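You operate a simulated robot arm through the tools that you are given. There is no shell and no other tool.

The job below is to be done with a simulated two-armed robot. You get a single attempt, and the scene is never put back.

TASK
Switch the oven off and bring dish 62 out to the bench.
Fine: set it by the two-well block; off before the door opens, knob to off, rack in and door shut after. Where these are worked on the way, their far stop is far enough and under half their travel is too little: oven rack.
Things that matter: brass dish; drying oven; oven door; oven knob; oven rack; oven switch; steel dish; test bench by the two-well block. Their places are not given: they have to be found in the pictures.

It is judged by the outcome, as a careful person would: the job done as asked, and still so three seconds after it is handed in. It fails if anything else is knocked over, pushed out of place, dropped, spilled or broken.

THE ROBOT
Two 7-joint arms with fingered hands on one trunk that stands fixed in place. Base frame: the origin is at the foot of the trunk, x ahead of it, y to its left, z up. Lengths are in mm, angles in degrees, forces in N, time in s.
The left shoulder is at [23, 182, 1425], the right one opposite. With the tool pointing down near the work surface each hand reaches from about 100 to 740 mm from the base axis, measured 20 degrees to its own side. Payload 3.8 kg a hand.
Tool frame (each hand has its own): the origin (TCP) lies between the finger pads and is the grasp point; the fingertips stand 30 mm ahead of it; z points along the fingers, y is the line along which they close. The gripper opens to 104 mm. The gripper's body begins 35 mm behind the TCP. The gripper is a hand of 4 fingers: y runs from the thumb to the fingers, the wrist lies at [-17, -104, -178] in the tool frame, and closing takes about 1.5 s.
Orientation is that of the tool frame in the base frame, as a unit quaternion [x, y, z, w]. With the fingers straight down and the wrist toward the robot, the tool's x, y and z point along [0, 1, 0], [1, 0, 0] and [0, 0, -1] of the base frame.

THE INTERFACE
- The arms move only by the tool arm_command. It takes "left_series", "right_series" or both (then of equal length, played together; a hand with none holds still); each is one flat list of numbers, 6 for each row, row after row: the shift along the base's x, y, z in mm, then the turn, a rotation vector about the base's x, y, z in degrees. In form: [dx, dy, dz, ax, ay, az, dx, dy, dz, ax, ay, az, ...]. A call has 1 to 20 rows; each row is the pose to reach, as a shift and turn from the pose commanded when the call began. "left_claw" and "right_claw" are, for a hand that has rows, the gripper command, from -1 (shut) to 1 (fully open), values between in proportion, set as the call begins (left out, the last holds). Rows are played at 5 a second. More than 50 mm and 8.6 degrees between two rows, or a gripper value outside its range, and nothing of the call is played. A pose out of reach is approached as far as the arm can. The call stops where the force on the tool passes 40 N (or 10 N more than at its start, if that is more) or the arm is blocked; 0.2 s more then pass. Each finger travels about 72 mm/s and halts on what it meets, pressing with about 31 N; the grip force reading is that of the motor and also rises with nothing between the fingers. The clock runs only during rows and for 0.2 s after the last one: add rows that repeat a pose to give the fingers time. The reply holds the time, the measured pose of the TCP, the force on the tool along the base axes, the opening and the grip force, in the units named above and with some noise, with the torque about the TCP (base axes, N m) and any sound that the robot's microphone picked up.
- Cameras (640 x 400 px; columns grow to the right, rows downward): "scene" is now at [89.5, 44.3, 1604.4]; the picture's right is [0.51, -0.86, 0.00], its down [-0.49, -0.29, -0.82] and it looks along [0.71, 0.41, -0.57] (base axes); focal length 238 px, centre (320, 200). "left" rides on the left gripper at [-66, -90, -126] in its tool frame; the picture's right is [-0.78, -0.30, 0.56], its down [0.57, -0.70, 0.42] and it looks along [0.26, 0.65, 0.71] (tool axes); focal length 275 px, centre (320, 200). "right" rides on the right gripper at [66, -90, -126] in its tool frame; the picture's right is [-0.78, 0.30, -0.56], its down [-0.57, -0.70, 0.42] and it looks along [-0.26, 0.65, 0.71] (tool axes); focal length 275 px, centre (320, 200).
- capture(camera): a new picture of that camera. No time passes.
- lift_body(by): slides the trunk up (or, below 0, down) by that many mm; the arms and the scene camera ride with it, the base frame stays. It gives what a move gives, with no picture.
- move_fingers(index, middle, ring, thumb_bend, thumb_turn, hand): sets how far each is bent, from 0 (flat) to 100 (curled in); at 30 the hand is open as for a grip, at 70 the pads meet at the TCP. One left out holds its place. A second passes; each finger stops where it meets its share of the squeeze, and holds until it gets a number again. A gripper value or a shape takes the hand back. It gives what a move gives, with no picture; readings hold the bend of each and the force on the fingers (four entries, about 0 where the hand has none), thumb and palm. thumb_turn goes from beside the hand (0) to across from the fingers (100), as for a grip.
- hand_shape(shape, hand): the hand has 4 fingers and takes this shape, open, in about a second: jaw (thumb against the fingers, like two jaws); tri (thumb and two fingers); tip (a fingertip pinch); poke (one finger out to press); point (the index stretched); flat (the hand flat); cup (the hand cupped); fist (a fist). The gripper value then closes the fingers along that shape, each until it touches; the sizes above hold for jaw. It gives what a move gives, with no picture.
- head_to(pan, tilt): turns the head with the scene camera to pan (to the left, within 86 degrees either way) and tilt (down, from -29 to 69), counted from straight ahead of the robot. It gives what a move gives.
- locate(camera, pixels): there is no depth. For up to 12 entries [column, row, z] of the newest picture of that camera ("zoom" is the newest enlarged one), the place [x, y] in the base frame at which the ray of that pixel passes the height z, good to about 2 mm. No time passes.
- inspect(camera, box): a new picture of the part [left, top, right, bottom] of that camera's present view, enlarged. No time passes.
- sign_off(): hands the job in; it is judged then, once.

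Unless the task says otherwise, let go and move clear before handing in.

The tools are called after "Request:" as a command line: name --argument value ..., lists and objects as JSON in quotes. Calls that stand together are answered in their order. arm_command: Moves the arms, as the interface text tells. Its arguments: {"type":"object","properties":{"left_series":{"type":"array","items":{"type":"number"}},"left_claw":{"type":"number"},"right_series":{"type":"array","items":{"type":"number"}},"right_claw":{"type":"number"}},"required":[]} The other tools are called the same way: lift_body (by) slides the trunk up or down; hand_shape (shape, hand) gives the hand a shape; move_fingers (index, middle, ring, thumb_bend, thumb_turn, hand) moves the fingers one by one; head_to (pan, tilt) turns the head that bears the scene camera; capture (camera) takes a picture; locate (camera, pixels) gives the place at which the rays of pixels pass given heights; inspect (camera, box) takes an enlarged picture of a part of a camera's view; sign_off () hands the job in.

At the start:

```text
t: 0.0
left_eef_pos: [350.4, 412.0, 1471.3]
left_tool_rot: [0.706, 0.708, 0.0, 0.0]
left_wrist_force: [0.0, -0.3, -0.1]
left_moment: [0.01, 0.0, 0.01]
left_width: 103.6
left_grasp_force: 0.1
left_shape: jaw
left_bend: [30.0, 30.0, 30.0, 30.0, 97.0]
left_finger forces: [0.1, 0.0, 0.0, 0.1, 0.0, 0.0]
right_eef_pos: [295.6, 43.5, 1475.9]
right_tool_rot: [0.707, 0.707, 0.0, 0.0]
right_wrist_force: [-0.3, 0.5, 0.2]
right_moment: [-0.01, -0.01, -0.03]
right_width: 103.3
right_grasp_force: 0.1
right_shape: jaw
right_bend: [30.0, 30.0, 30.0, 30.0, 97.0]
right_finger forces: [0.1, 0.0, 0.0, 0.0, 0.0, 0.1]
trunk travel left (down, up): [-575.0, 181.0]
head pan, tilt: [30.4, 34.9]
```

scene: 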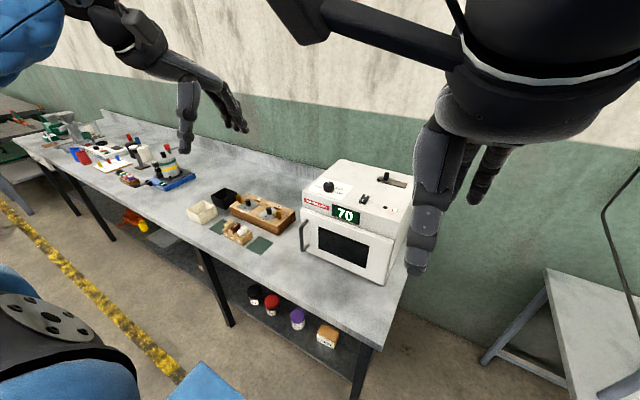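
right: 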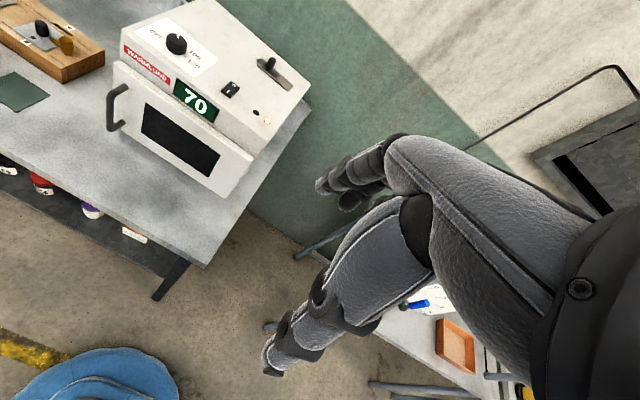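
left: 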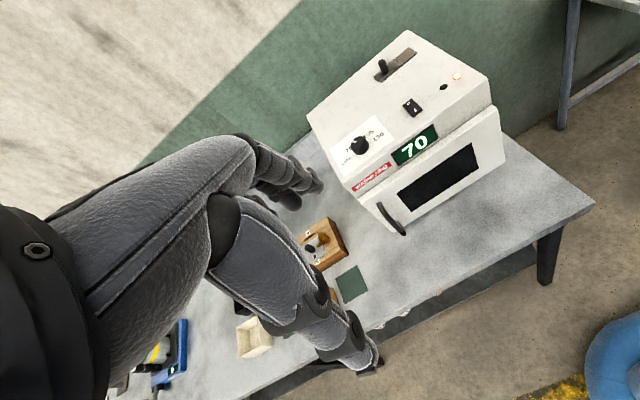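

The scene shows the drying oven (around px 350,220) with a "70" display, a knob, a rocker switch and a slider on top, and a wooden block to its left (px 262,208). I'll enlarge these areas before moving.

Request:
inspect --camera "scene" --box '[280, 140, 440, 290]'

Request:
inspect --camera "scene" --box '[170, 170, 320, 270]'

Request:
inspect --camera "left" --box '[290, 20, 530, 240]'

Request:
inspect --camera "right" --box '[90, 0, 320, 200]'

```text
2.67 times, centred on (360, 215) of scene
```

zoom: 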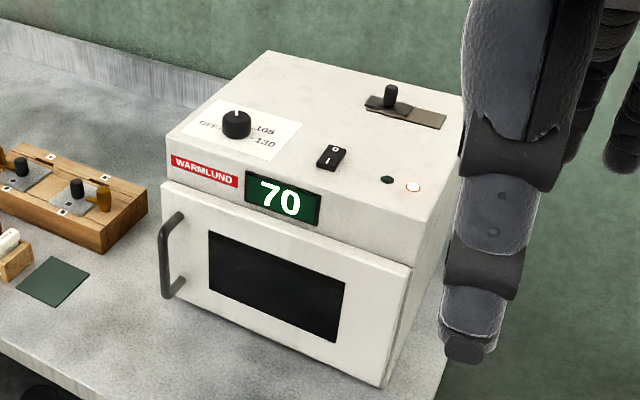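

```text
4.00 times, centred on (245, 220) of scene
```

zoom: 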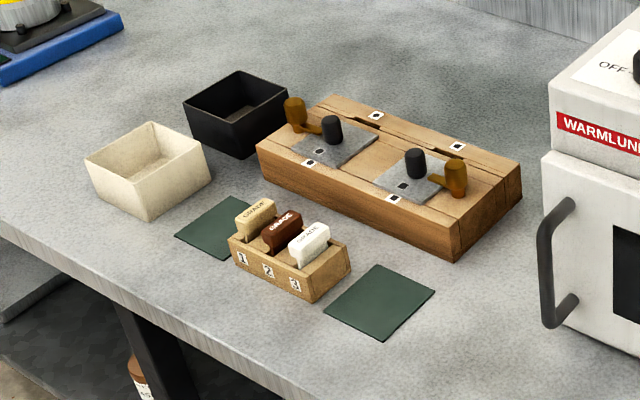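

```text
1.82 times, centred on (410, 130) of left
```

zoom: 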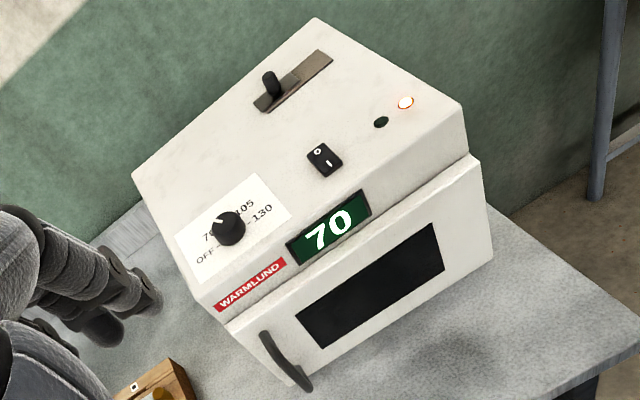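

```text
2.00 times, centred on (205, 100) of right
```

zoom: 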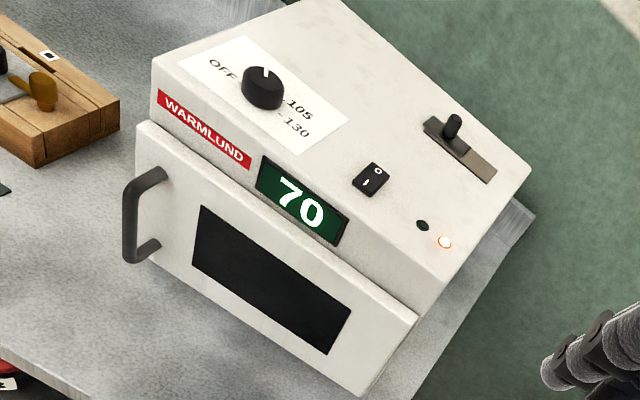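

The oven door handle is on the left of the door (hinge on the right), knob at about px 345,193, rocker switch, a sliding lever with slot, and two lamps. I'll look around for the two-well block and the rest of the bench.

Request:
inspect --camera "scene" --box '[30, 100, 210, 210]'

Request:
head_to --pan 5 --tilt 40

Request:
capture --camera "scene"

Request:
head_to --pan 60 --tilt 35

Request:
capture --camera "scene"

Request:
head_to --pan -40 --tilt 35

Request:
capture --camera "scene"

```text
3.56 times, centred on (120, 155) of scene
```

zoom: 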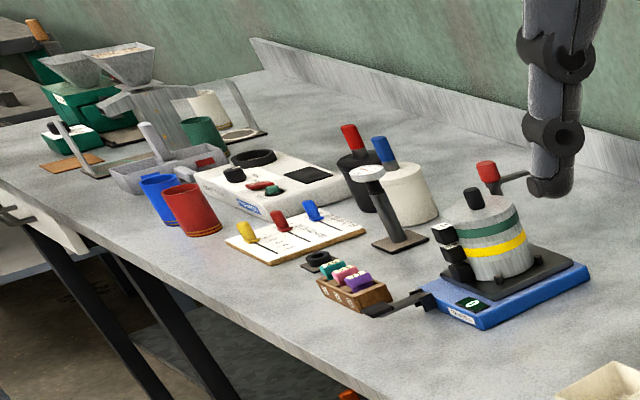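

```text
t: 0.9
left_eef_pos: [351.2, 410.8, 1470.8]
left_tool_rot: [0.706, 0.708, 0.0, 0.001]
left_wrist_force: [1.0, 0.1, 0.0]
left_moment: [0.0, 0.04, 0.01]
left_width: 103.5
left_grasp_force: 0.1
left_shape: jaw
left_bend: [30.0, 30.0, 30.0, 30.0, 97.0]
left_finger forces: [0.1, 0.1, 0.0, 0.0, 0.0, 0.1]
right_eef_pos: [294.9, 42.8, 1475.6]
right_tool_rot: [0.706, 0.708, 0.0, 0.0]
right_wrist_force: [0.0, -0.8, -0.2]
right_moment: [0.02, 0.01, 0.01]
right_width: 103.7
right_grasp_force: 0.1
right_shape: jaw
right_bend: [30.0, 30.0, 30.0, 30.0, 97.0]
right_finger forces: [0.0, 0.0, 0.0, 0.0, 0.0, 0.0]
trunk travel left (down, up): [-575.0, 181.0]
head pan, tilt: [5.0, 40.0]
```

```text
taken
```

scene: 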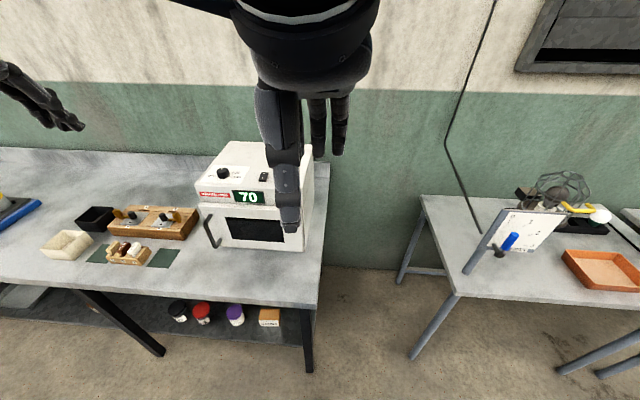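

```text
t: 2.1
left_eef_pos: [349.8, 411.6, 1470.4]
left_tool_rot: [0.707, 0.708, 0.0, -0.001]
left_wrist_force: [-0.5, 1.0, -0.3]
left_moment: [-0.01, 0.01, 0.01]
left_width: 103.7
left_grasp_force: 0.0
left_shape: jaw
left_bend: [30.0, 30.0, 30.0, 30.0, 97.0]
left_finger forces: [0.0, 0.0, 0.0, 0.1, 0.0, 0.0]
right_eef_pos: [295.2, 44.4, 1475.8]
right_tool_rot: [0.707, 0.707, 0.0, -0.001]
right_wrist_force: [0.2, 0.5, -0.3]
right_moment: [0.02, 0.0, 0.04]
right_width: 103.4
right_grasp_force: 0.1
right_shape: jaw
right_bend: [30.0, 30.0, 30.0, 30.0, 97.0]
right_finger forces: [0.1, 0.0, 0.1, 0.0, 0.0, 0.1]
trunk travel left (down, up): [-575.0, 181.0]
head pan, tilt: [60.0, 35.0]
```

```text
taken
```

scene: 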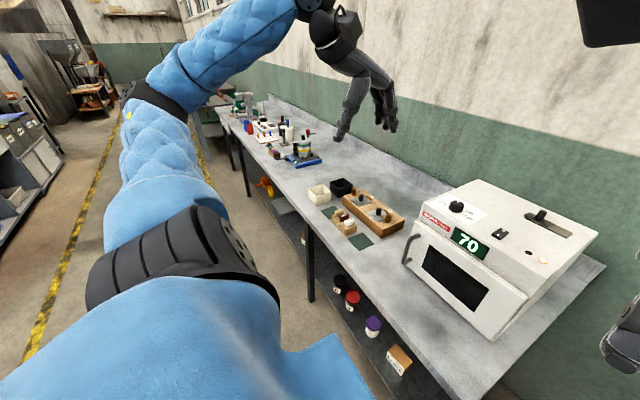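

```text
t: 3.9
left_eef_pos: [351.3, 411.5, 1472.7]
left_tool_rot: [0.706, 0.708, 0.0, 0.0]
left_wrist_force: [0.8, 0.9, -0.6]
left_moment: [0.03, -0.02, 0.01]
left_width: 103.5
left_grasp_force: 0.0
left_shape: jaw
left_bend: [30.0, 30.0, 30.0, 30.0, 97.0]
left_finger forces: [0.0, 0.1, 0.0, 0.1, 0.1, 0.0]
right_eef_pos: [295.6, 43.0, 1476.6]
right_tool_rot: [0.707, 0.707, 0.0, 0.0]
right_wrist_force: [-1.0, -0.5, 0.4]
right_moment: [0.02, -0.01, -0.02]
right_width: 103.6
right_grasp_force: 0.0
right_shape: jaw
right_bend: [30.0, 30.0, 30.0, 30.0, 97.0]
right_finger forces: [0.0, 0.1, 0.0, 0.1, 0.0, 0.0]
trunk travel left (down, up): [-575.0, 181.0]
head pan, tilt: [-40.0, 35.0]
```

```text
taken
```

scene: 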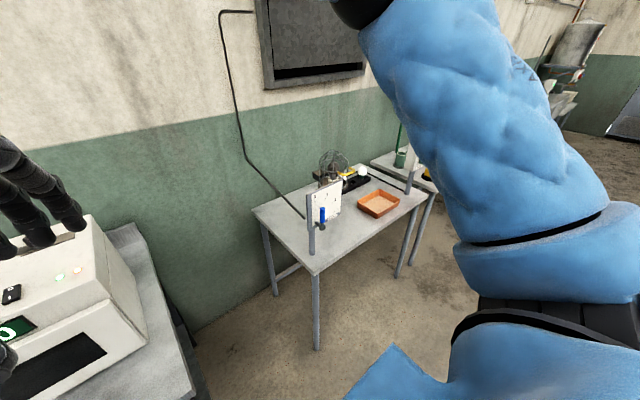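

The oven sits on the near end of the bench, and the wooden block with two lids at its left seems to be the two-well block. I'll triangulate the main points (knob, switch, handle, block corners) from the left and right wrist views.

Request:
head_to --pan 32 --tilt 40

Request:
capture --camera "scene"

Request:
capture --camera "left"

Request:
capture --camera "right"

Request:
locate --camera "left" --pixels '[[358, 146, 1000], [358, 146, 1200], [412, 107, 1000], [412, 107, 1200], [383, 66, 1000], [383, 66, 1200], [349, 283, 900], [349, 283, 1000]]'

Request:
locate --camera "right" --pixels '[[176, 43, 1000], [176, 43, 1200], [231, 89, 1000], [231, 89, 1200], [270, 67, 1000], [270, 67, 1200], [20, 92, 900], [20, 92, 1000]]'

```text
t: 5.3
left_eef_pos: [351.2, 411.6, 1472.4]
left_tool_rot: [0.706, 0.708, 0.0, 0.0]
left_wrist_force: [0.2, 0.1, -0.5]
left_moment: [-0.01, 0.01, 0.03]
left_width: 103.4
left_grasp_force: 0.1
left_shape: jaw
left_bend: [30.0, 30.0, 30.0, 30.0, 97.0]
left_finger forces: [0.0, 0.0, 0.1, 0.0, 0.0, 0.0]
right_eef_pos: [295.6, 43.2, 1476.0]
right_tool_rot: [0.707, 0.707, 0.0, 0.001]
right_wrist_force: [0.2, -0.1, -0.4]
right_moment: [-0.02, 0.01, 0.02]
right_width: 103.5
right_grasp_force: 0.1
right_shape: jaw
right_bend: [30.0, 30.0, 30.0, 30.0, 97.0]
right_finger forces: [0.1, 0.0, 0.0, 0.0, 0.0, 0.0]
trunk travel left (down, up): [-575.0, 181.0]
head pan, tilt: [32.0, 40.0]
```

```text
taken
```

scene: 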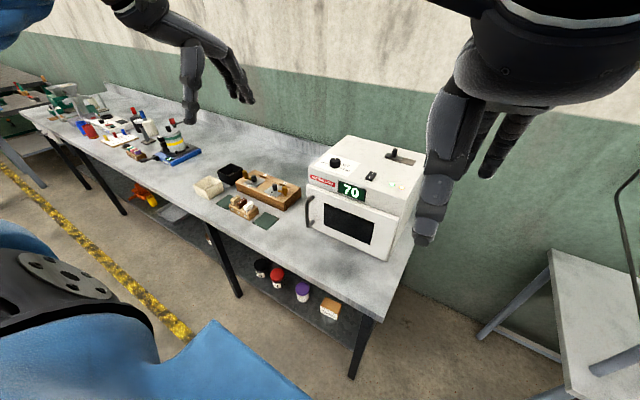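

```text
taken
```

left: 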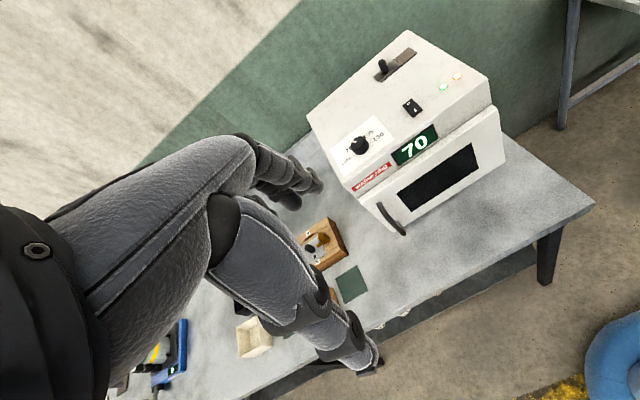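

```text
taken
```

right: 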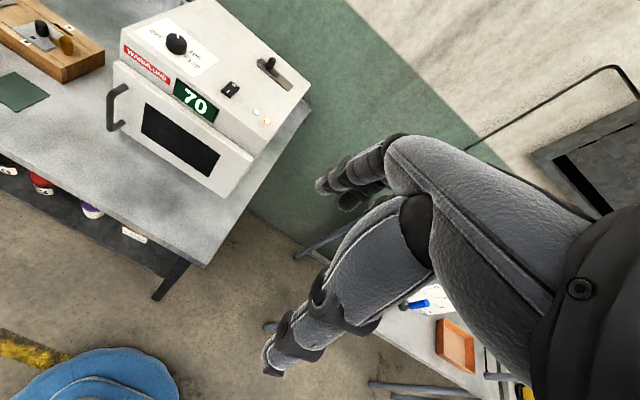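

```text
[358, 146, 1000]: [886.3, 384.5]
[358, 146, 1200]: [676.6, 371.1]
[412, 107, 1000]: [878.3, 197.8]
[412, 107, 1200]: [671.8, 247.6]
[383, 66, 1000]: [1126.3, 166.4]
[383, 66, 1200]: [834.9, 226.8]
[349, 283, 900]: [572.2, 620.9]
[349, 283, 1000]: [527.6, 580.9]
```

```text
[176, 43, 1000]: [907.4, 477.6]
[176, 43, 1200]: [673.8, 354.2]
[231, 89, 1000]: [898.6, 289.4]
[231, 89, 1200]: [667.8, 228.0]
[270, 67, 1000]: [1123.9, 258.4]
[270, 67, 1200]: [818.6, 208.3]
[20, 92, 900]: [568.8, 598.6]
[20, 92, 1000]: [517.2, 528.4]
```

Triangulation puts the knob at about (709, 373, 1169) and the switch at about (708, 239, 1165), with the oven front parallel to y. I'll take enlarged pictures from both wrists for better points.

Request:
inspect --camera "left" --box '[300, 20, 520, 240]'

Request:
inspect --camera "right" --box '[90, 0, 320, 200]'

Request:
inspect --camera "scene" --box '[290, 120, 440, 270]'

Request:
inspect --camera "scene" --box '[180, 150, 320, 250]'

```text
1.82 times, centred on (410, 130) of left
```

zoom: 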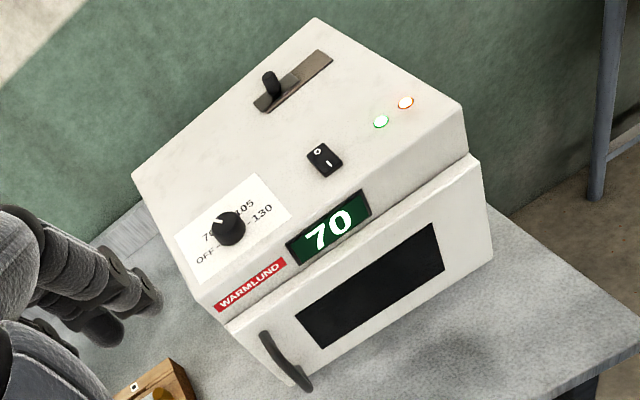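

```text
2.00 times, centred on (205, 100) of right
```

zoom: 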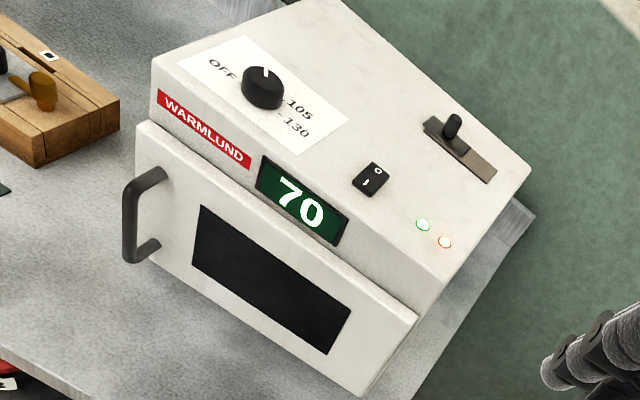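

```text
2.67 times, centred on (365, 195) of scene
```

zoom: 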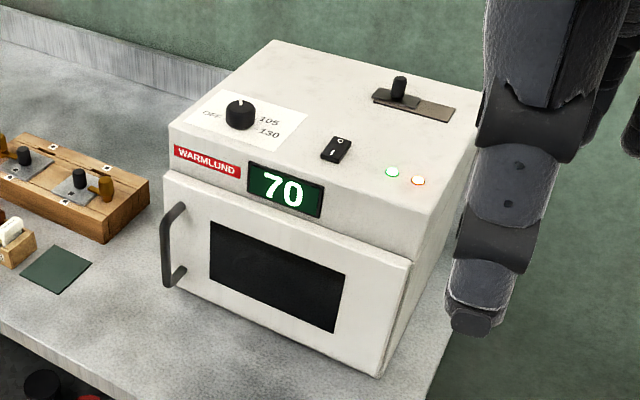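

```text
4.00 times, centred on (250, 200) of scene
```

zoom: 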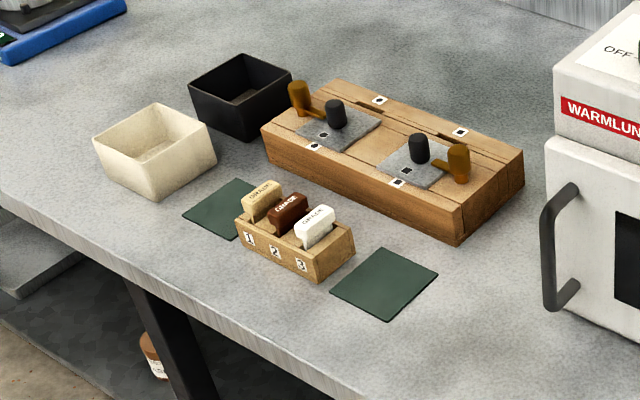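

The zooms give good matching points. I'll locate oven corners, handle ends and slider from both wrist cameras.

Request:
locate --camera "left" --pixels '[[488.6, 78.9, 1000], [488.6, 78.9, 1200], [345.7, 176.7, 1000], [345.7, 176.7, 1200], [357.8, 198.7, 1000], [357.8, 198.7, 1200], [492.4, 105.3, 1000], [492.4, 105.3, 1200], [400.7, 234.4, 1000], [400.7, 234.4, 1200], [503.4, 161.9, 800], [503.4, 161.9, 1000]]'

Request:
locate --camera "right" --pixels '[[264, 141, 1000], [264, 141, 1200], [121, 31, 1000], [121, 31, 1200], [115, 61, 1000], [115, 61, 1200], [254, 157.5, 1000], [254, 157.5, 1200], [109, 129, 1000], [109, 129, 1200], [226, 197.5, 800], [226, 197.5, 1000]]'

Request:
locate --camera "zoom" --pixels '[[460, 245, 830], [525, 150, 870], [262, 130, 870], [330, 80, 870], [383, 247, 830], [438, 278, 830], [388, 322, 830], [330, 290, 830], [545, 310, 900]]'

```text
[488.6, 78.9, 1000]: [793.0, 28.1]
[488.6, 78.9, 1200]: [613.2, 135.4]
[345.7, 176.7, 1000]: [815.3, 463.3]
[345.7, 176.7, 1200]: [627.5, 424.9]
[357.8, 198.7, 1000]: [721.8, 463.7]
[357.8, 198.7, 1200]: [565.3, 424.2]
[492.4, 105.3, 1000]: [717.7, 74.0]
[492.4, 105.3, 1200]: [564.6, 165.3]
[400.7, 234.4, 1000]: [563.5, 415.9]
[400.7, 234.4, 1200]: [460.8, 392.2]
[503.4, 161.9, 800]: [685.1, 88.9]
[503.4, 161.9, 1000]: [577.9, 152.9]
```

```text
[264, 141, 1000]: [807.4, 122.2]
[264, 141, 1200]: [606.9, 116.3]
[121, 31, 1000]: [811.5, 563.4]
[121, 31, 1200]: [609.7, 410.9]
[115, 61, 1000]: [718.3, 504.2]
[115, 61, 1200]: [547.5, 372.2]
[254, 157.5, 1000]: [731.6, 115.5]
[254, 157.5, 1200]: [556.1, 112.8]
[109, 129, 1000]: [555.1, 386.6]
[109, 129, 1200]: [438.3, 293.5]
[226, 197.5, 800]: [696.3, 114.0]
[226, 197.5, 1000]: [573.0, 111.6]
```

```text
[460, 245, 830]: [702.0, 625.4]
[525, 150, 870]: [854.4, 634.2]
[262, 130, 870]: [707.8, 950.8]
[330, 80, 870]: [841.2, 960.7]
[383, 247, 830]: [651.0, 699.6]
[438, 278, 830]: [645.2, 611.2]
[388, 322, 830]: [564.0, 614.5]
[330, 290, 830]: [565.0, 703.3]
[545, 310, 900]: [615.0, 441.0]
```

The door's front is at about x 648, spanning y 113–446 and z 876–1088, and the handle sticks out to x≈605 at y≈426. I now check the bench height by locating the green pad in the left view too.

Request:
inspect --camera "left" --box '[280, 210, 420, 330]'

Request:
inspect --camera "right" --box '[0, 0, 140, 140]'

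Request:
locate --camera "scene" --pixels '[[266, 212, 800], [266, 212, 900], [279.5, 219.5, 800], [279.5, 219.5, 900], [267, 230.5, 800], [267, 230.5, 900]]'

```text
3.33 times, centred on (350, 270) of left
```

zoom: 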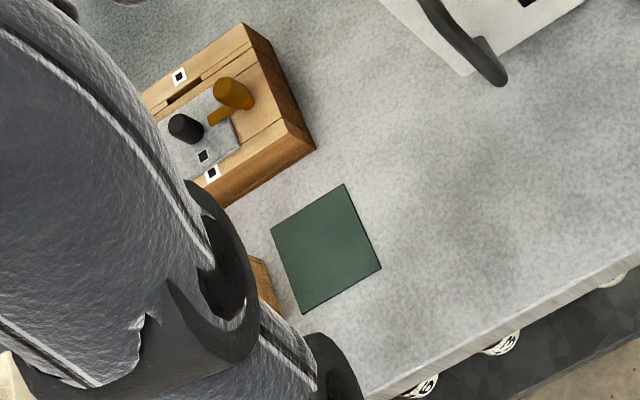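

```text
2.86 times, centred on (70, 70) of right
```

zoom: 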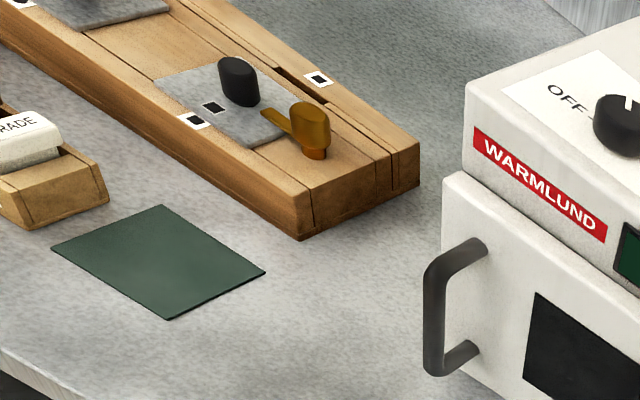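

```text
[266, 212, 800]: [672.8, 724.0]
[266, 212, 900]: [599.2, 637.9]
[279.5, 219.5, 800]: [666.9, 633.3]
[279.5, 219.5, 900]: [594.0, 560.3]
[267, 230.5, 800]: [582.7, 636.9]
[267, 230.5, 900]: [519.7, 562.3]
```

Request:
locate --camera "zoom" --pixels '[[265, 272, 800], [265, 272, 900], [168, 320, 800], [168, 320, 900], [162, 205, 800], [162, 205, 900], [300, 240, 800], [300, 240, 900], [435, 370, 900], [435, 370, 1000]]'

Request:
locate --camera "left" --pixels '[[357.5, 265.5, 800], [357.5, 265.5, 900], [368, 290.4, 800], [368, 290.4, 900], [335, 280, 800], [335, 280, 900], [348.6, 255, 800], [348.6, 255, 900]]'

```text
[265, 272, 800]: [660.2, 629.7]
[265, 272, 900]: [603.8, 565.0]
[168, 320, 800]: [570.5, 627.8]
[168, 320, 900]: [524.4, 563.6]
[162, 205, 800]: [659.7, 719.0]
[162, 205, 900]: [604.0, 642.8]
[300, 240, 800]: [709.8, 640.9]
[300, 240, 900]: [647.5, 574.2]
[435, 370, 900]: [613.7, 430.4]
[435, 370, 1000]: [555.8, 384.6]
```

```text
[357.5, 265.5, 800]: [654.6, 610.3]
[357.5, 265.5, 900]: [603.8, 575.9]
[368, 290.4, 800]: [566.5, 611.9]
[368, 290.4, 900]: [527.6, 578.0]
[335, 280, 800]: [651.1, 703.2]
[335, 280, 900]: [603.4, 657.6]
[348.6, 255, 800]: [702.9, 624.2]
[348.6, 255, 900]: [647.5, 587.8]
```

The bench top comes out at z≈855, the pad centre at about (587, 635), and the block's near right corner at about (675, 603). I'll bring the left hand closer above the oven in the poke shape to look at the knob scale and switch.

Request:
hand_shape --hand "left" --shape "poke"

Request:
arm_command --left_series '[35, -20, -15, 0, 0, 0, 70, -40, -30, 0, 0, 0, 105, -60, -45, 0, 0, 0, 140, -80, -60, 0, 0, 0, 175, -100, -75, 0, 0, 0, 200, -120, -90, 0, 0, 0, 200, -120, -90, 0, 0, 0]'

Request:
capture --camera "left"

Request:
capture --camera "scene"

```text
t: 6.2
left_eef_pos: [349.5, 412.3, 1471.2]
left_tool_rot: [0.707, 0.708, -0.001, -0.001]
left_wrist_force: [0.0, 0.0, 0.2]
left_moment: [0.0, 0.02, 0.02]
left_width: 0.0
left_grasp_force: 0.1
left_shape: poke
left_bend: [70.0, 70.0, 99.0, 100.0, 100.0]
left_finger forces: [0.0, 0.0, 0.0, 0.0, 0.0, 0.0]
right_eef_pos: [294.6, 43.8, 1475.7]
right_tool_rot: [0.707, 0.708, 0.0, 0.0]
right_wrist_force: [0.4, -0.3, 0.6]
right_moment: [0.02, -0.02, 0.04]
right_width: 103.5
right_grasp_force: 0.1
right_shape: jaw
right_bend: [30.0, 30.0, 30.0, 30.0, 97.0]
right_finger forces: [0.0, 0.0, 0.0, 0.0, 0.0, 0.0]
trunk travel left (down, up): [-575.0, 181.0]
head pan, tilt: [32.0, 40.0]
```

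```text
t: 7.8
left_eef_pos: [550.7, 290.6, 1383.7]
left_tool_rot: [0.707, 0.708, 0.0, 0.002]
left_wrist_force: [-0.2, 0.0, 0.5]
left_moment: [0.0, 0.0, -0.02]
left_width: 0.0
left_grasp_force: 0.0
left_shape: poke
left_bend: [70.0, 70.0, 99.0, 100.0, 100.0]
left_finger forces: [0.1, 0.0, 0.0, 0.1, 0.1, 0.0]
right_eef_pos: [293.6, 43.3, 1476.1]
right_tool_rot: [0.707, 0.707, -0.001, 0.0]
right_wrist_force: [-0.1, 0.8, -0.2]
right_moment: [-0.03, -0.02, -0.02]
right_width: 103.5
right_grasp_force: 0.2
right_shape: jaw
right_bend: [30.0, 30.0, 30.0, 30.0, 97.0]
right_finger forces: [0.0, 0.0, 0.0, 0.0, 0.1, 0.0]
trunk travel left (down, up): [-575.0, 181.0]
head pan, tilt: [32.0, 40.0]
```

```text
taken
```

left: 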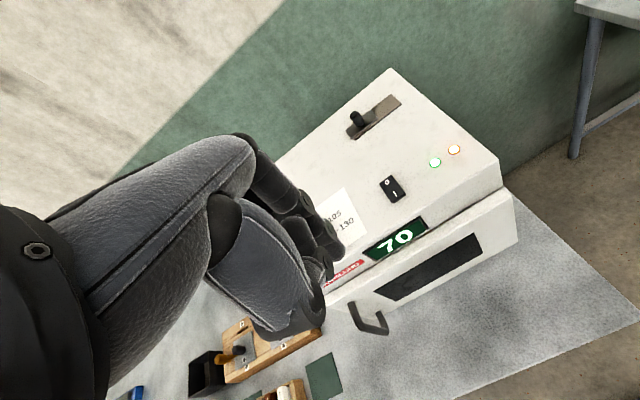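

```text
taken
```

scene: 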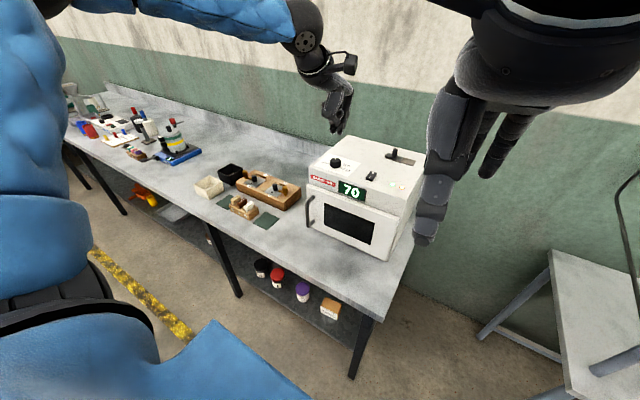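

The left hand occludes part of its own view, so I'll enlarge the scene view to see the poke shape and look at the knob and switch closely.

Request:
inspect --camera "scene" --box '[290, 50, 390, 140]'

Request:
inspect --camera "left" --box '[180, 120, 360, 340]'

Request:
inspect --camera "scene" --box '[310, 130, 420, 200]'

Request:
inspect --camera "right" --box '[110, 0, 250, 90]'

```text
4.44 times, centred on (340, 95) of scene
```

zoom: 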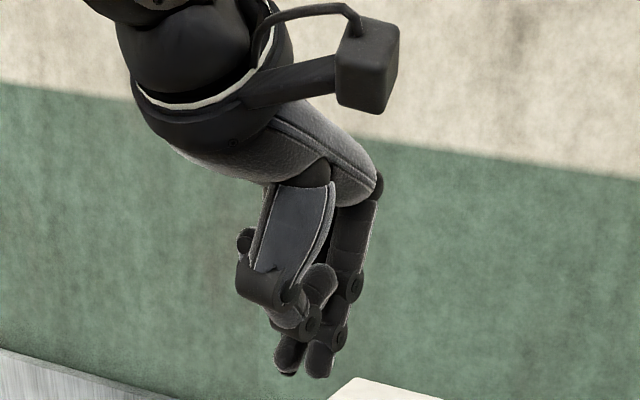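

```text
1.82 times, centred on (270, 230) of left
```

zoom: 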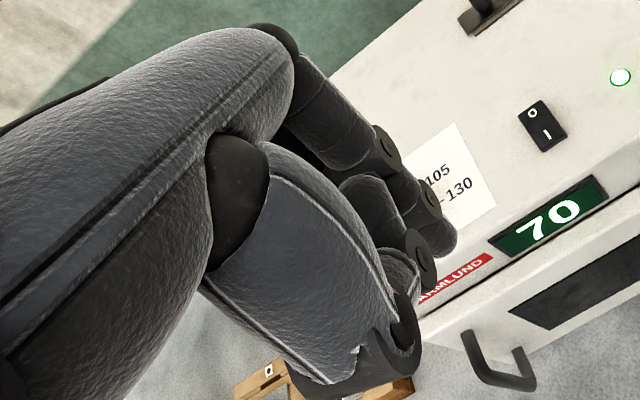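

```text
5.71 times, centred on (365, 165) of scene
```

zoom: 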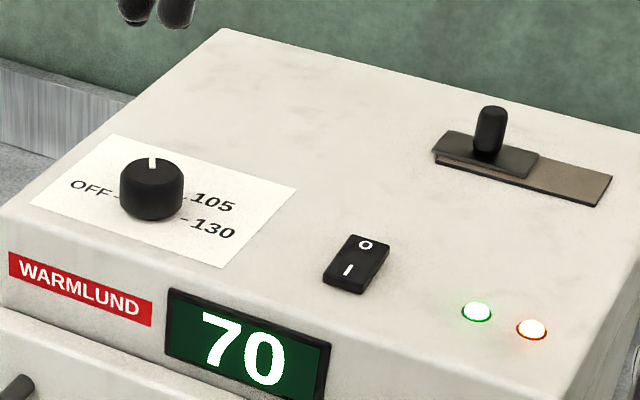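

```text
4.44 times, centred on (180, 45) of right
```

zoom: 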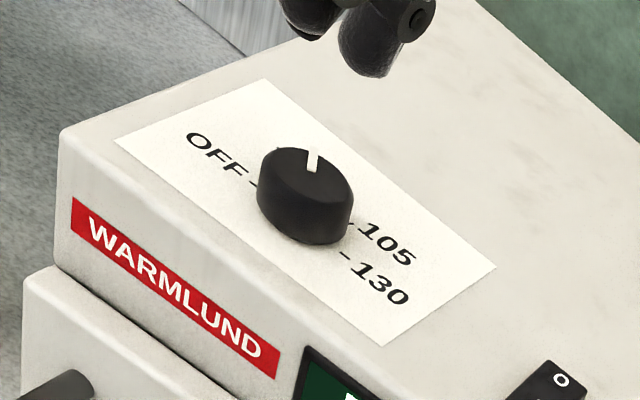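

The poke shape puts two closed tips ahead of the TCP. The rocker's "O" end is at the back (scene zoom 366,245); I'll locate it and the knob centre from all three cameras.

Request:
locate --camera "scene" --pixels '[[373.1, 172.9, 1150], [373.1, 172.9, 1165], [371.5, 176.4, 1150], [371.5, 176.4, 1165], [335.6, 164, 1150], [335.6, 164, 1180]]'

Request:
locate --camera "left" --pixels '[[386.5, 182.2, 1100], [386.5, 182.2, 1150], [386.5, 182.2, 1165], [394.7, 193.2, 1150], [394.7, 193.2, 1165]]'

Request:
locate --camera "right" --pixels '[[234, 85.5, 1100], [234, 85.5, 1150], [234, 85.5, 1165]]'

Request:
locate --camera "zoom" --pixels '[[310, 178, 1150], [310, 178, 1180], [303, 240, 1150], [303, 240, 1165], [258, 185, 1155], [365, 222, 1155], [350, 255, 1155], [313, 152, 1180], [311, 168, 1180]]'

```text
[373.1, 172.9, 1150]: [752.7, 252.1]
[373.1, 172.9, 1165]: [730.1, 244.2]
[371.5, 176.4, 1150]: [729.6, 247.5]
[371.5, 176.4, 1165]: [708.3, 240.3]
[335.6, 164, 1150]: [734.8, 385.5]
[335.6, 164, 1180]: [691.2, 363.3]
```

```text
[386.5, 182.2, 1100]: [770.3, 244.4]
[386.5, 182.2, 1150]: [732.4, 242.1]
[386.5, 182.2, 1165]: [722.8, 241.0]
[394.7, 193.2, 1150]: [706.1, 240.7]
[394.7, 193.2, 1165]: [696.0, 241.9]
```

```text
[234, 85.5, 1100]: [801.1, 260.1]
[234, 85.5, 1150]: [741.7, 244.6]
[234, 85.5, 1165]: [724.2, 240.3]
```

```text
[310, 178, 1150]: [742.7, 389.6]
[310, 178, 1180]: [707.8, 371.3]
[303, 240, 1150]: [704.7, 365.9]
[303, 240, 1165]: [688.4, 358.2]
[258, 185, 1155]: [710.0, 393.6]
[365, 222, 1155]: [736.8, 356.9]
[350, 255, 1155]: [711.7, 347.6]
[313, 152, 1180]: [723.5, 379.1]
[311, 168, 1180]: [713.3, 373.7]
```

The "O" end of the rocker is at about (723, 240, 1167). The knob centre is about (709, 372); its pointer is 28° left of straight back and OFF is straight left, so OFF needs about +60° about z. I'll check where the poke tips are relative to the TCP.

Request:
locate --camera "scene" --pixels '[[332.8, 131, 1354], [340, 132, 1354], [332.8, 134, 1350], [340, 135, 1350]]'

Request:
locate --camera "left" --pixels '[[340, 248, 1354], [333, 278, 1354], [320, 300, 1354]]'

Request:
head_to --pan 28 --tilt 32

Request:
inspect --camera "scene" --box '[320, 90, 420, 190]'

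Request:
inspect --camera "right" --box '[130, 0, 270, 90]'

```text
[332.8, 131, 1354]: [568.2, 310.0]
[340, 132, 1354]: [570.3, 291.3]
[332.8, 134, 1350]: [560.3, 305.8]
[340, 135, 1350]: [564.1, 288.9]
```

```text
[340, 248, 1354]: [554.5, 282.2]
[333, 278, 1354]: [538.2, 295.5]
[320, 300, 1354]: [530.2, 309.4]
```

```text
t: 8.5
left_eef_pos: [551.4, 290.6, 1383.5]
left_tool_rot: [0.706, 0.708, 0.0, 0.0]
left_wrist_force: [0.1, 0.8, 0.6]
left_moment: [0.01, -0.01, 0.0]
left_width: 0.0
left_grasp_force: 0.1
left_shape: poke
left_bend: [70.0, 70.0, 99.0, 100.0, 100.0]
left_finger forces: [0.0, 0.0, 0.0, 0.1, 0.0, 0.1]
right_eef_pos: [294.6, 43.1, 1476.6]
right_tool_rot: [0.707, 0.708, 0.0, 0.0]
right_wrist_force: [0.2, 0.8, 0.5]
right_moment: [-0.01, -0.04, 0.0]
right_width: 103.7
right_grasp_force: 0.0
right_shape: jaw
right_bend: [30.0, 30.0, 30.0, 30.0, 97.0]
right_finger forces: [0.0, 0.1, 0.0, 0.1, 0.0, 0.0]
trunk travel left (down, up): [-575.0, 181.0]
head pan, tilt: [28.0, 32.0]
```

```text
4.00 times, centred on (370, 140) of scene
```

zoom: 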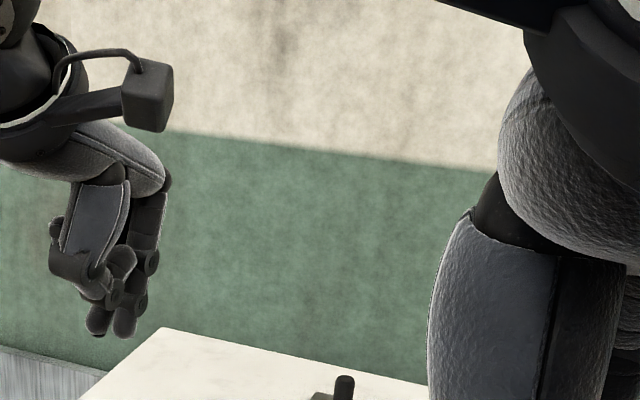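

```text
4.44 times, centred on (200, 45) of right
```

zoom: 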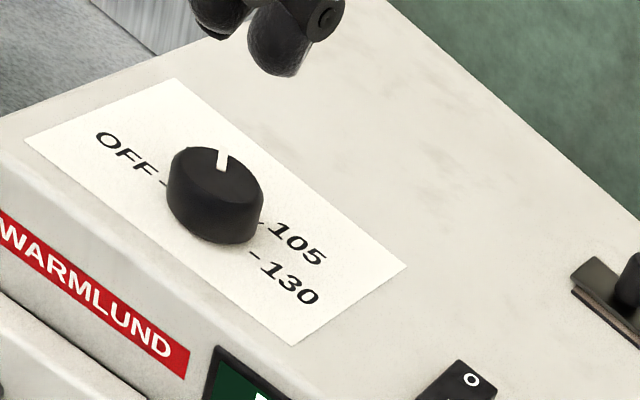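

Two fingertips (bend 70, 70) stick out side by side. I'll curl the middle finger so that only the index presses, then look.

Request:
move_fingers --hand "left" --middle 100 --index 55

Request:
inspect --camera "scene" --box '[290, 90, 390, 190]'

Request:
inspect --camera "left" --box '[200, 120, 440, 340]'

Request:
inspect --camera "right" --box '[130, 0, 270, 90]'

```text
t: 9.5
left_eef_pos: [551.0, 290.7, 1384.2]
left_tool_rot: [0.707, 0.707, 0.0, 0.0]
left_wrist_force: [-0.8, 0.0, 0.1]
left_moment: [0.0, 0.01, 0.01]
left_width: 41.5
left_grasp_force: 0.1
left_shape: fingers
left_bend: [55.0, 100.0, 99.0, 100.0, 100.0]
left_finger forces: [0.0, 0.1, 0.0, 0.1, 0.0, 0.0]
right_eef_pos: [294.6, 42.9, 1476.8]
right_tool_rot: [0.707, 0.707, 0.001, 0.0]
right_wrist_force: [0.3, -0.2, -0.1]
right_moment: [-0.01, 0.01, 0.0]
right_width: 103.7
right_grasp_force: 0.0
right_shape: jaw
right_bend: [30.0, 30.0, 30.0, 30.0, 97.0]
right_finger forces: [0.0, 0.0, 0.0, 0.1, 0.1, 0.0]
trunk travel left (down, up): [-575.0, 181.0]
head pan, tilt: [28.0, 32.0]
```

```text
4.00 times, centred on (340, 140) of scene
```

zoom: 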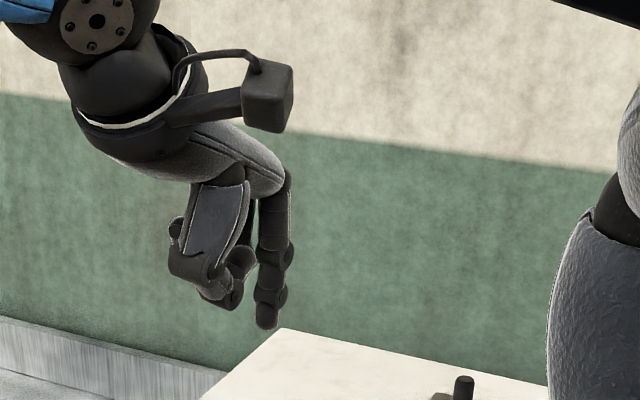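

```text
1.82 times, centred on (320, 230) of left
```

zoom: 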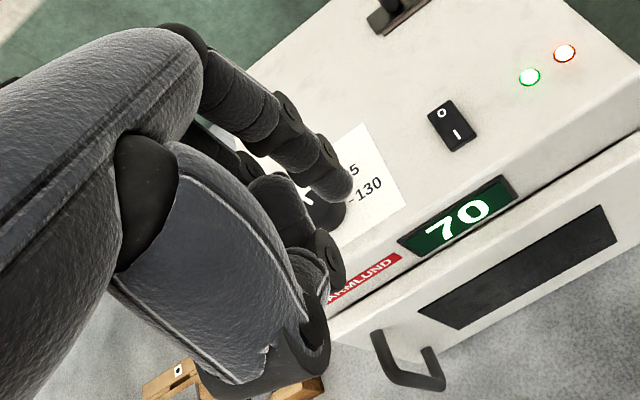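

```text
4.44 times, centred on (200, 45) of right
```

zoom: 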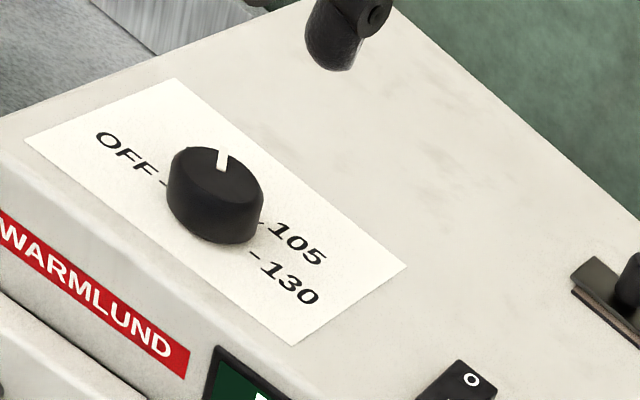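

Now only the index sticks out (left zoom 345,200). I triangulate its tip relative to the TCP.

Request:
locate --camera "scene" --pixels '[[326.5, 171.5, 1330], [326.5, 171.5, 1350], [326.5, 171.5, 1370]]'

Request:
locate --camera "left" --pixels '[[333.7, 230, 1330], [333.7, 230, 1350], [333.7, 230, 1370]]'

Request:
locate --camera "right" --pixels '[[203.4, 15.3, 1330], [203.4, 15.3, 1350], [203.4, 15.3, 1370]]'

```text
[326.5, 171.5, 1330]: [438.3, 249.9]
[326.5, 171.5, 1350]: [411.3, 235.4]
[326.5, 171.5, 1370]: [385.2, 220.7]
```

```text
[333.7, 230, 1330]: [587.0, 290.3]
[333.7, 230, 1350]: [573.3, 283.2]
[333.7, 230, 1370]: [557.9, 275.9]
```

```text
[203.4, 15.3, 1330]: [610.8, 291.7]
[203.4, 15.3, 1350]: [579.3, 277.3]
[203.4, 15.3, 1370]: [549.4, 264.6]
```

The index tip lies at about TCP + (24, −8, −36). I'll move so the tip hovers roughly 40 mm above the "O" end of the switch, and look.

Request:
arm_command --left_series '[37, -10, -20, 0, 0, 0, 75, -21, -50, 0, 0, 0, 112, -32, -80, 0, 0, 0, 149, -42, -110, 0, 0, 0, 149, -42, -140, 0, 0, 0, 149, -42, -140, 0, 0, 0]'

Request:
capture --camera "scene"

Request:
inspect --camera "left" --box '[260, 100, 500, 300]'

Request:
inspect --camera "right" --box '[160, 20, 300, 120]'

Request:
inspect --camera "scene" --box '[320, 130, 440, 230]'

```text
t: 10.9
left_eef_pos: [655.2, 270.8, 1254.5]
left_tool_rot: [0.707, 0.708, 0.0, 0.0]
left_wrist_force: [-0.1, 0.2, 0.3]
left_moment: [0.0, 0.02, -0.01]
left_width: 41.3
left_grasp_force: 0.0
left_shape: fingers
left_bend: [55.0, 100.0, 99.0, 100.0, 100.0]
left_finger forces: [0.0, 0.0, 0.0, 0.0, 0.1, 0.1]
left hand out of reach, approached as far as the arm can: row 4, 5, 6
right_eef_pos: [295.1, 42.8, 1475.8]
right_tool_rot: [0.707, 0.707, 0.001, 0.001]
right_wrist_force: [-0.8, 0.6, -0.4]
right_moment: [-0.04, 0.01, 0.01]
right_width: 103.6
right_grasp_force: 0.1
right_shape: jaw
right_bend: [30.0, 30.0, 30.0, 30.0, 97.0]
right_finger forces: [0.0, 0.0, 0.0, 0.1, 0.0, 0.0]
trunk travel left (down, up): [-575.0, 181.0]
head pan, tilt: [28.0, 32.0]
```

```text
taken
```

scene: 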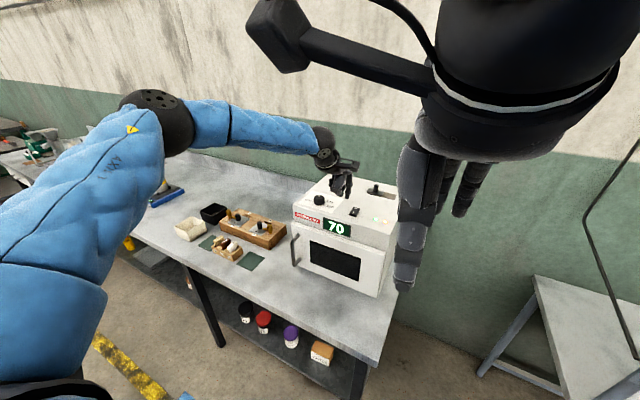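

```text
2.00 times, centred on (380, 200) of left
```

zoom: 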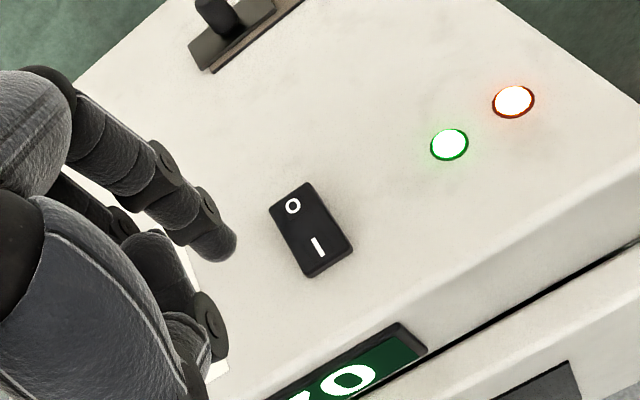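

```text
4.00 times, centred on (230, 70) of right
```

zoom: 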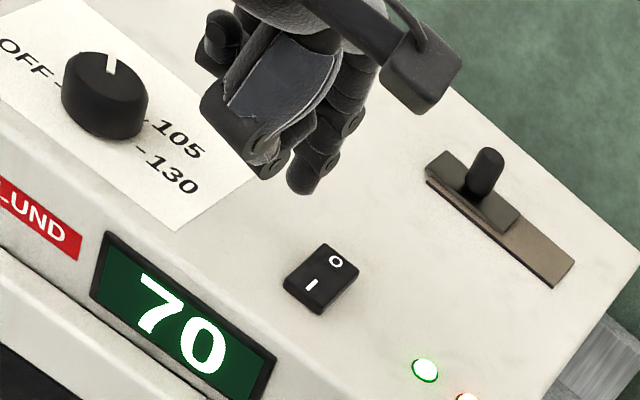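

```text
4.00 times, centred on (380, 180) of scene
```

zoom: 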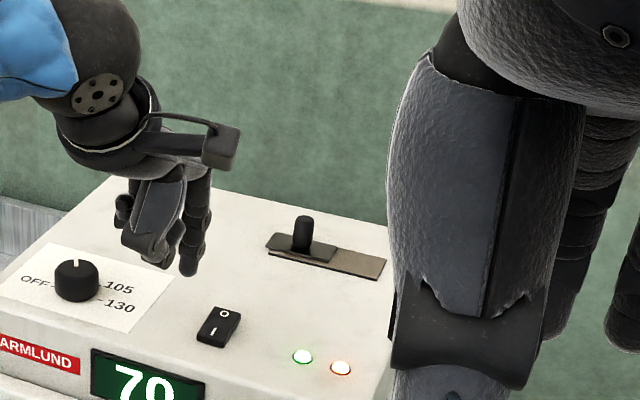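

The arm stopped short at x=655 (target 700), with the wrist level with the shoulder. Reach is said to be longer when the hand works further below the shoulder, so I'll raise the trunk and try again.

Request:
lift_body --by 170

Request:
arm_command --left_series '[0, 0, -40, 0, 0, 0, 0, 0, -80, 0, 0, 0, 0, 0, -120, 0, 0, 0, 0, 0, -120, 0, 0, 0]'

```text
t: 12.8
left_eef_pos: [652.8, 270.7, 1432.0]
left_tool_rot: [0.706, 0.708, 0.003, 0.004]
left_wrist_force: [-0.4, 0.3, -0.1]
left_moment: [0.02, 0.04, 0.0]
left_width: 41.6
left_grasp_force: 0.0
left_shape: fingers
left_bend: [55.0, 100.0, 99.0, 100.0, 100.0]
left_finger forces: [0.1, 0.0, 0.0, 0.0, 0.0, 0.0]
right_eef_pos: [294.0, 42.9, 1646.0]
right_tool_rot: [0.706, 0.708, 0.0, 0.001]
right_wrist_force: [0.0, 0.0, 0.0]
right_moment: [-0.03, 0.03, 0.0]
right_width: 103.5
right_grasp_force: 0.0
right_shape: jaw
right_bend: [30.0, 30.0, 30.0, 30.0, 97.0]
right_finger forces: [0.0, 0.0, 0.1, 0.0, 0.0, 0.0]
trunk travel left (down, up): [-745.0, 11.0]
head pan, tilt: [28.0, 32.0]
```

```text
t: 13.8
left_eef_pos: [615.8, 289.7, 1341.5]
left_tool_rot: [0.707, 0.708, 0.003, 0.005]
left_wrist_force: [-0.5, 0.4, 0.3]
left_moment: [0.01, 0.01, -0.01]
left_width: 41.4
left_grasp_force: 0.1
left_shape: fingers
left_bend: [55.0, 100.0, 99.0, 100.0, 100.0]
left_finger forces: [0.0, 0.0, 0.0, 0.0, 0.0, 0.0]
left hand out of reach, approached as far as the arm can: row 1, 2, 3, 4
right_eef_pos: [295.2, 43.0, 1646.6]
right_tool_rot: [0.706, 0.708, 0.0, 0.0]
right_wrist_force: [-0.3, 0.0, -0.1]
right_moment: [0.02, 0.0, 0.02]
right_width: 103.6
right_grasp_force: 0.1
right_shape: jaw
right_bend: [30.0, 30.0, 30.0, 30.0, 97.0]
right_finger forces: [0.0, 0.0, 0.0, 0.0, 0.1, 0.0]
trunk travel left (down, up): [-745.0, 11.0]
head pan, tilt: [28.0, 32.0]
```

Raising the trunk made it worse, so reach grows with a lower shoulder. I'll back the hand away and up, then lower the trunk below its starting height.

Request:
arm_command --left_series '[-40, 0, 30, 0, 0, 0, -80, 0, 60, 0, 0, 0, -100, 0, 100, 0, 0, 0, -120, 0, 140, 0, 0, 0, -120, 0, 180, 0, 0, 0, -120, 0, 180, 0, 0, 0]'

Request:
lift_body --by -250

```text
t: 15.2
left_eef_pos: [492.7, 288.1, 1522.5]
left_tool_rot: [0.706, 0.708, 0.002, 0.004]
left_wrist_force: [0.5, 0.2, -0.3]
left_moment: [0.01, -0.02, 0.0]
left_width: 41.3
left_grasp_force: 0.0
left_shape: fingers
left_bend: [55.0, 100.0, 99.0, 100.0, 100.0]
left_finger forces: [0.0, 0.0, 0.0, 0.0, 0.1, 0.0]
right_eef_pos: [295.8, 43.5, 1646.6]
right_tool_rot: [0.707, 0.708, -0.001, 0.0]
right_wrist_force: [-0.1, 0.1, 0.1]
right_moment: [-0.02, 0.03, -0.01]
right_width: 103.7
right_grasp_force: 0.0
right_shape: jaw
right_bend: [30.0, 30.0, 30.0, 30.0, 97.0]
right_finger forces: [0.1, 0.0, 0.1, 0.0, 0.1, 0.0]
trunk travel left (down, up): [-745.0, 11.0]
head pan, tilt: [28.0, 32.0]
```

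```text
t: 17.8
left_eef_pos: [493.2, 290.0, 1271.4]
left_tool_rot: [0.706, 0.708, 0.003, 0.004]
left_wrist_force: [-1.1, 0.1, 0.1]
left_moment: [0.02, 0.0, -0.03]
left_width: 41.5
left_grasp_force: 0.0
left_shape: fingers
left_bend: [55.0, 100.0, 99.0, 100.0, 100.0]
left_finger forces: [0.0, 0.1, 0.1, 0.0, 0.0, 0.0]
right_eef_pos: [294.4, 43.7, 1397.0]
right_tool_rot: [0.706, 0.708, 0.0, 0.0]
right_wrist_force: [0.1, 0.6, -0.7]
right_moment: [-0.01, 0.0, -0.02]
right_width: 103.7
right_grasp_force: 0.1
right_shape: jaw
right_bend: [30.0, 30.0, 30.0, 30.0, 97.0]
right_finger forces: [0.0, 0.0, 0.0, 0.0, 0.0, 0.0]
trunk travel left (down, up): [-495.0, 261.0]
head pan, tilt: [28.0, 32.0]
```

The trunk is 80 mm below its start. I'll now go to the hover pose over the switch again.

Request:
arm_command --left_series '[42, -8, 0, 0, 0, 0, 84, -16, -5, 0, 0, 0, 126, -24, -10, 0, 0, 0, 168, -32, -15, 0, 0, 0, 207, -41, -20, 0, 0, 0, 207, -41, -20, 0, 0, 0]'

```text
t: 19.2
left_eef_pos: [672.0, 259.1, 1253.4]
left_tool_rot: [0.706, 0.708, 0.003, 0.004]
left_wrist_force: [-0.2, 0.4, 0.6]
left_moment: [-0.02, -0.01, -0.01]
left_width: 41.3
left_grasp_force: 0.1
left_shape: fingers
left_bend: [55.0, 100.0, 99.0, 100.0, 100.0]
left_finger forces: [0.0, 0.1, 0.0, 0.1, 0.1, 0.0]
left hand out of reach, approached as far as the arm can: row 5, 6
right_eef_pos: [295.5, 42.6, 1396.6]
right_tool_rot: [0.707, 0.707, 0.0, -0.001]
right_wrist_force: [-0.4, -0.1, 0.3]
right_moment: [0.03, 0.03, 0.03]
right_width: 103.8
right_grasp_force: 0.1
right_shape: jaw
right_bend: [30.0, 30.0, 30.0, 30.0, 97.0]
right_finger forces: [0.0, 0.0, 0.0, 0.0, 0.1, 0.0]
trunk travel left (down, up): [-495.0, 261.0]
head pan, tilt: [28.0, 32.0]
```

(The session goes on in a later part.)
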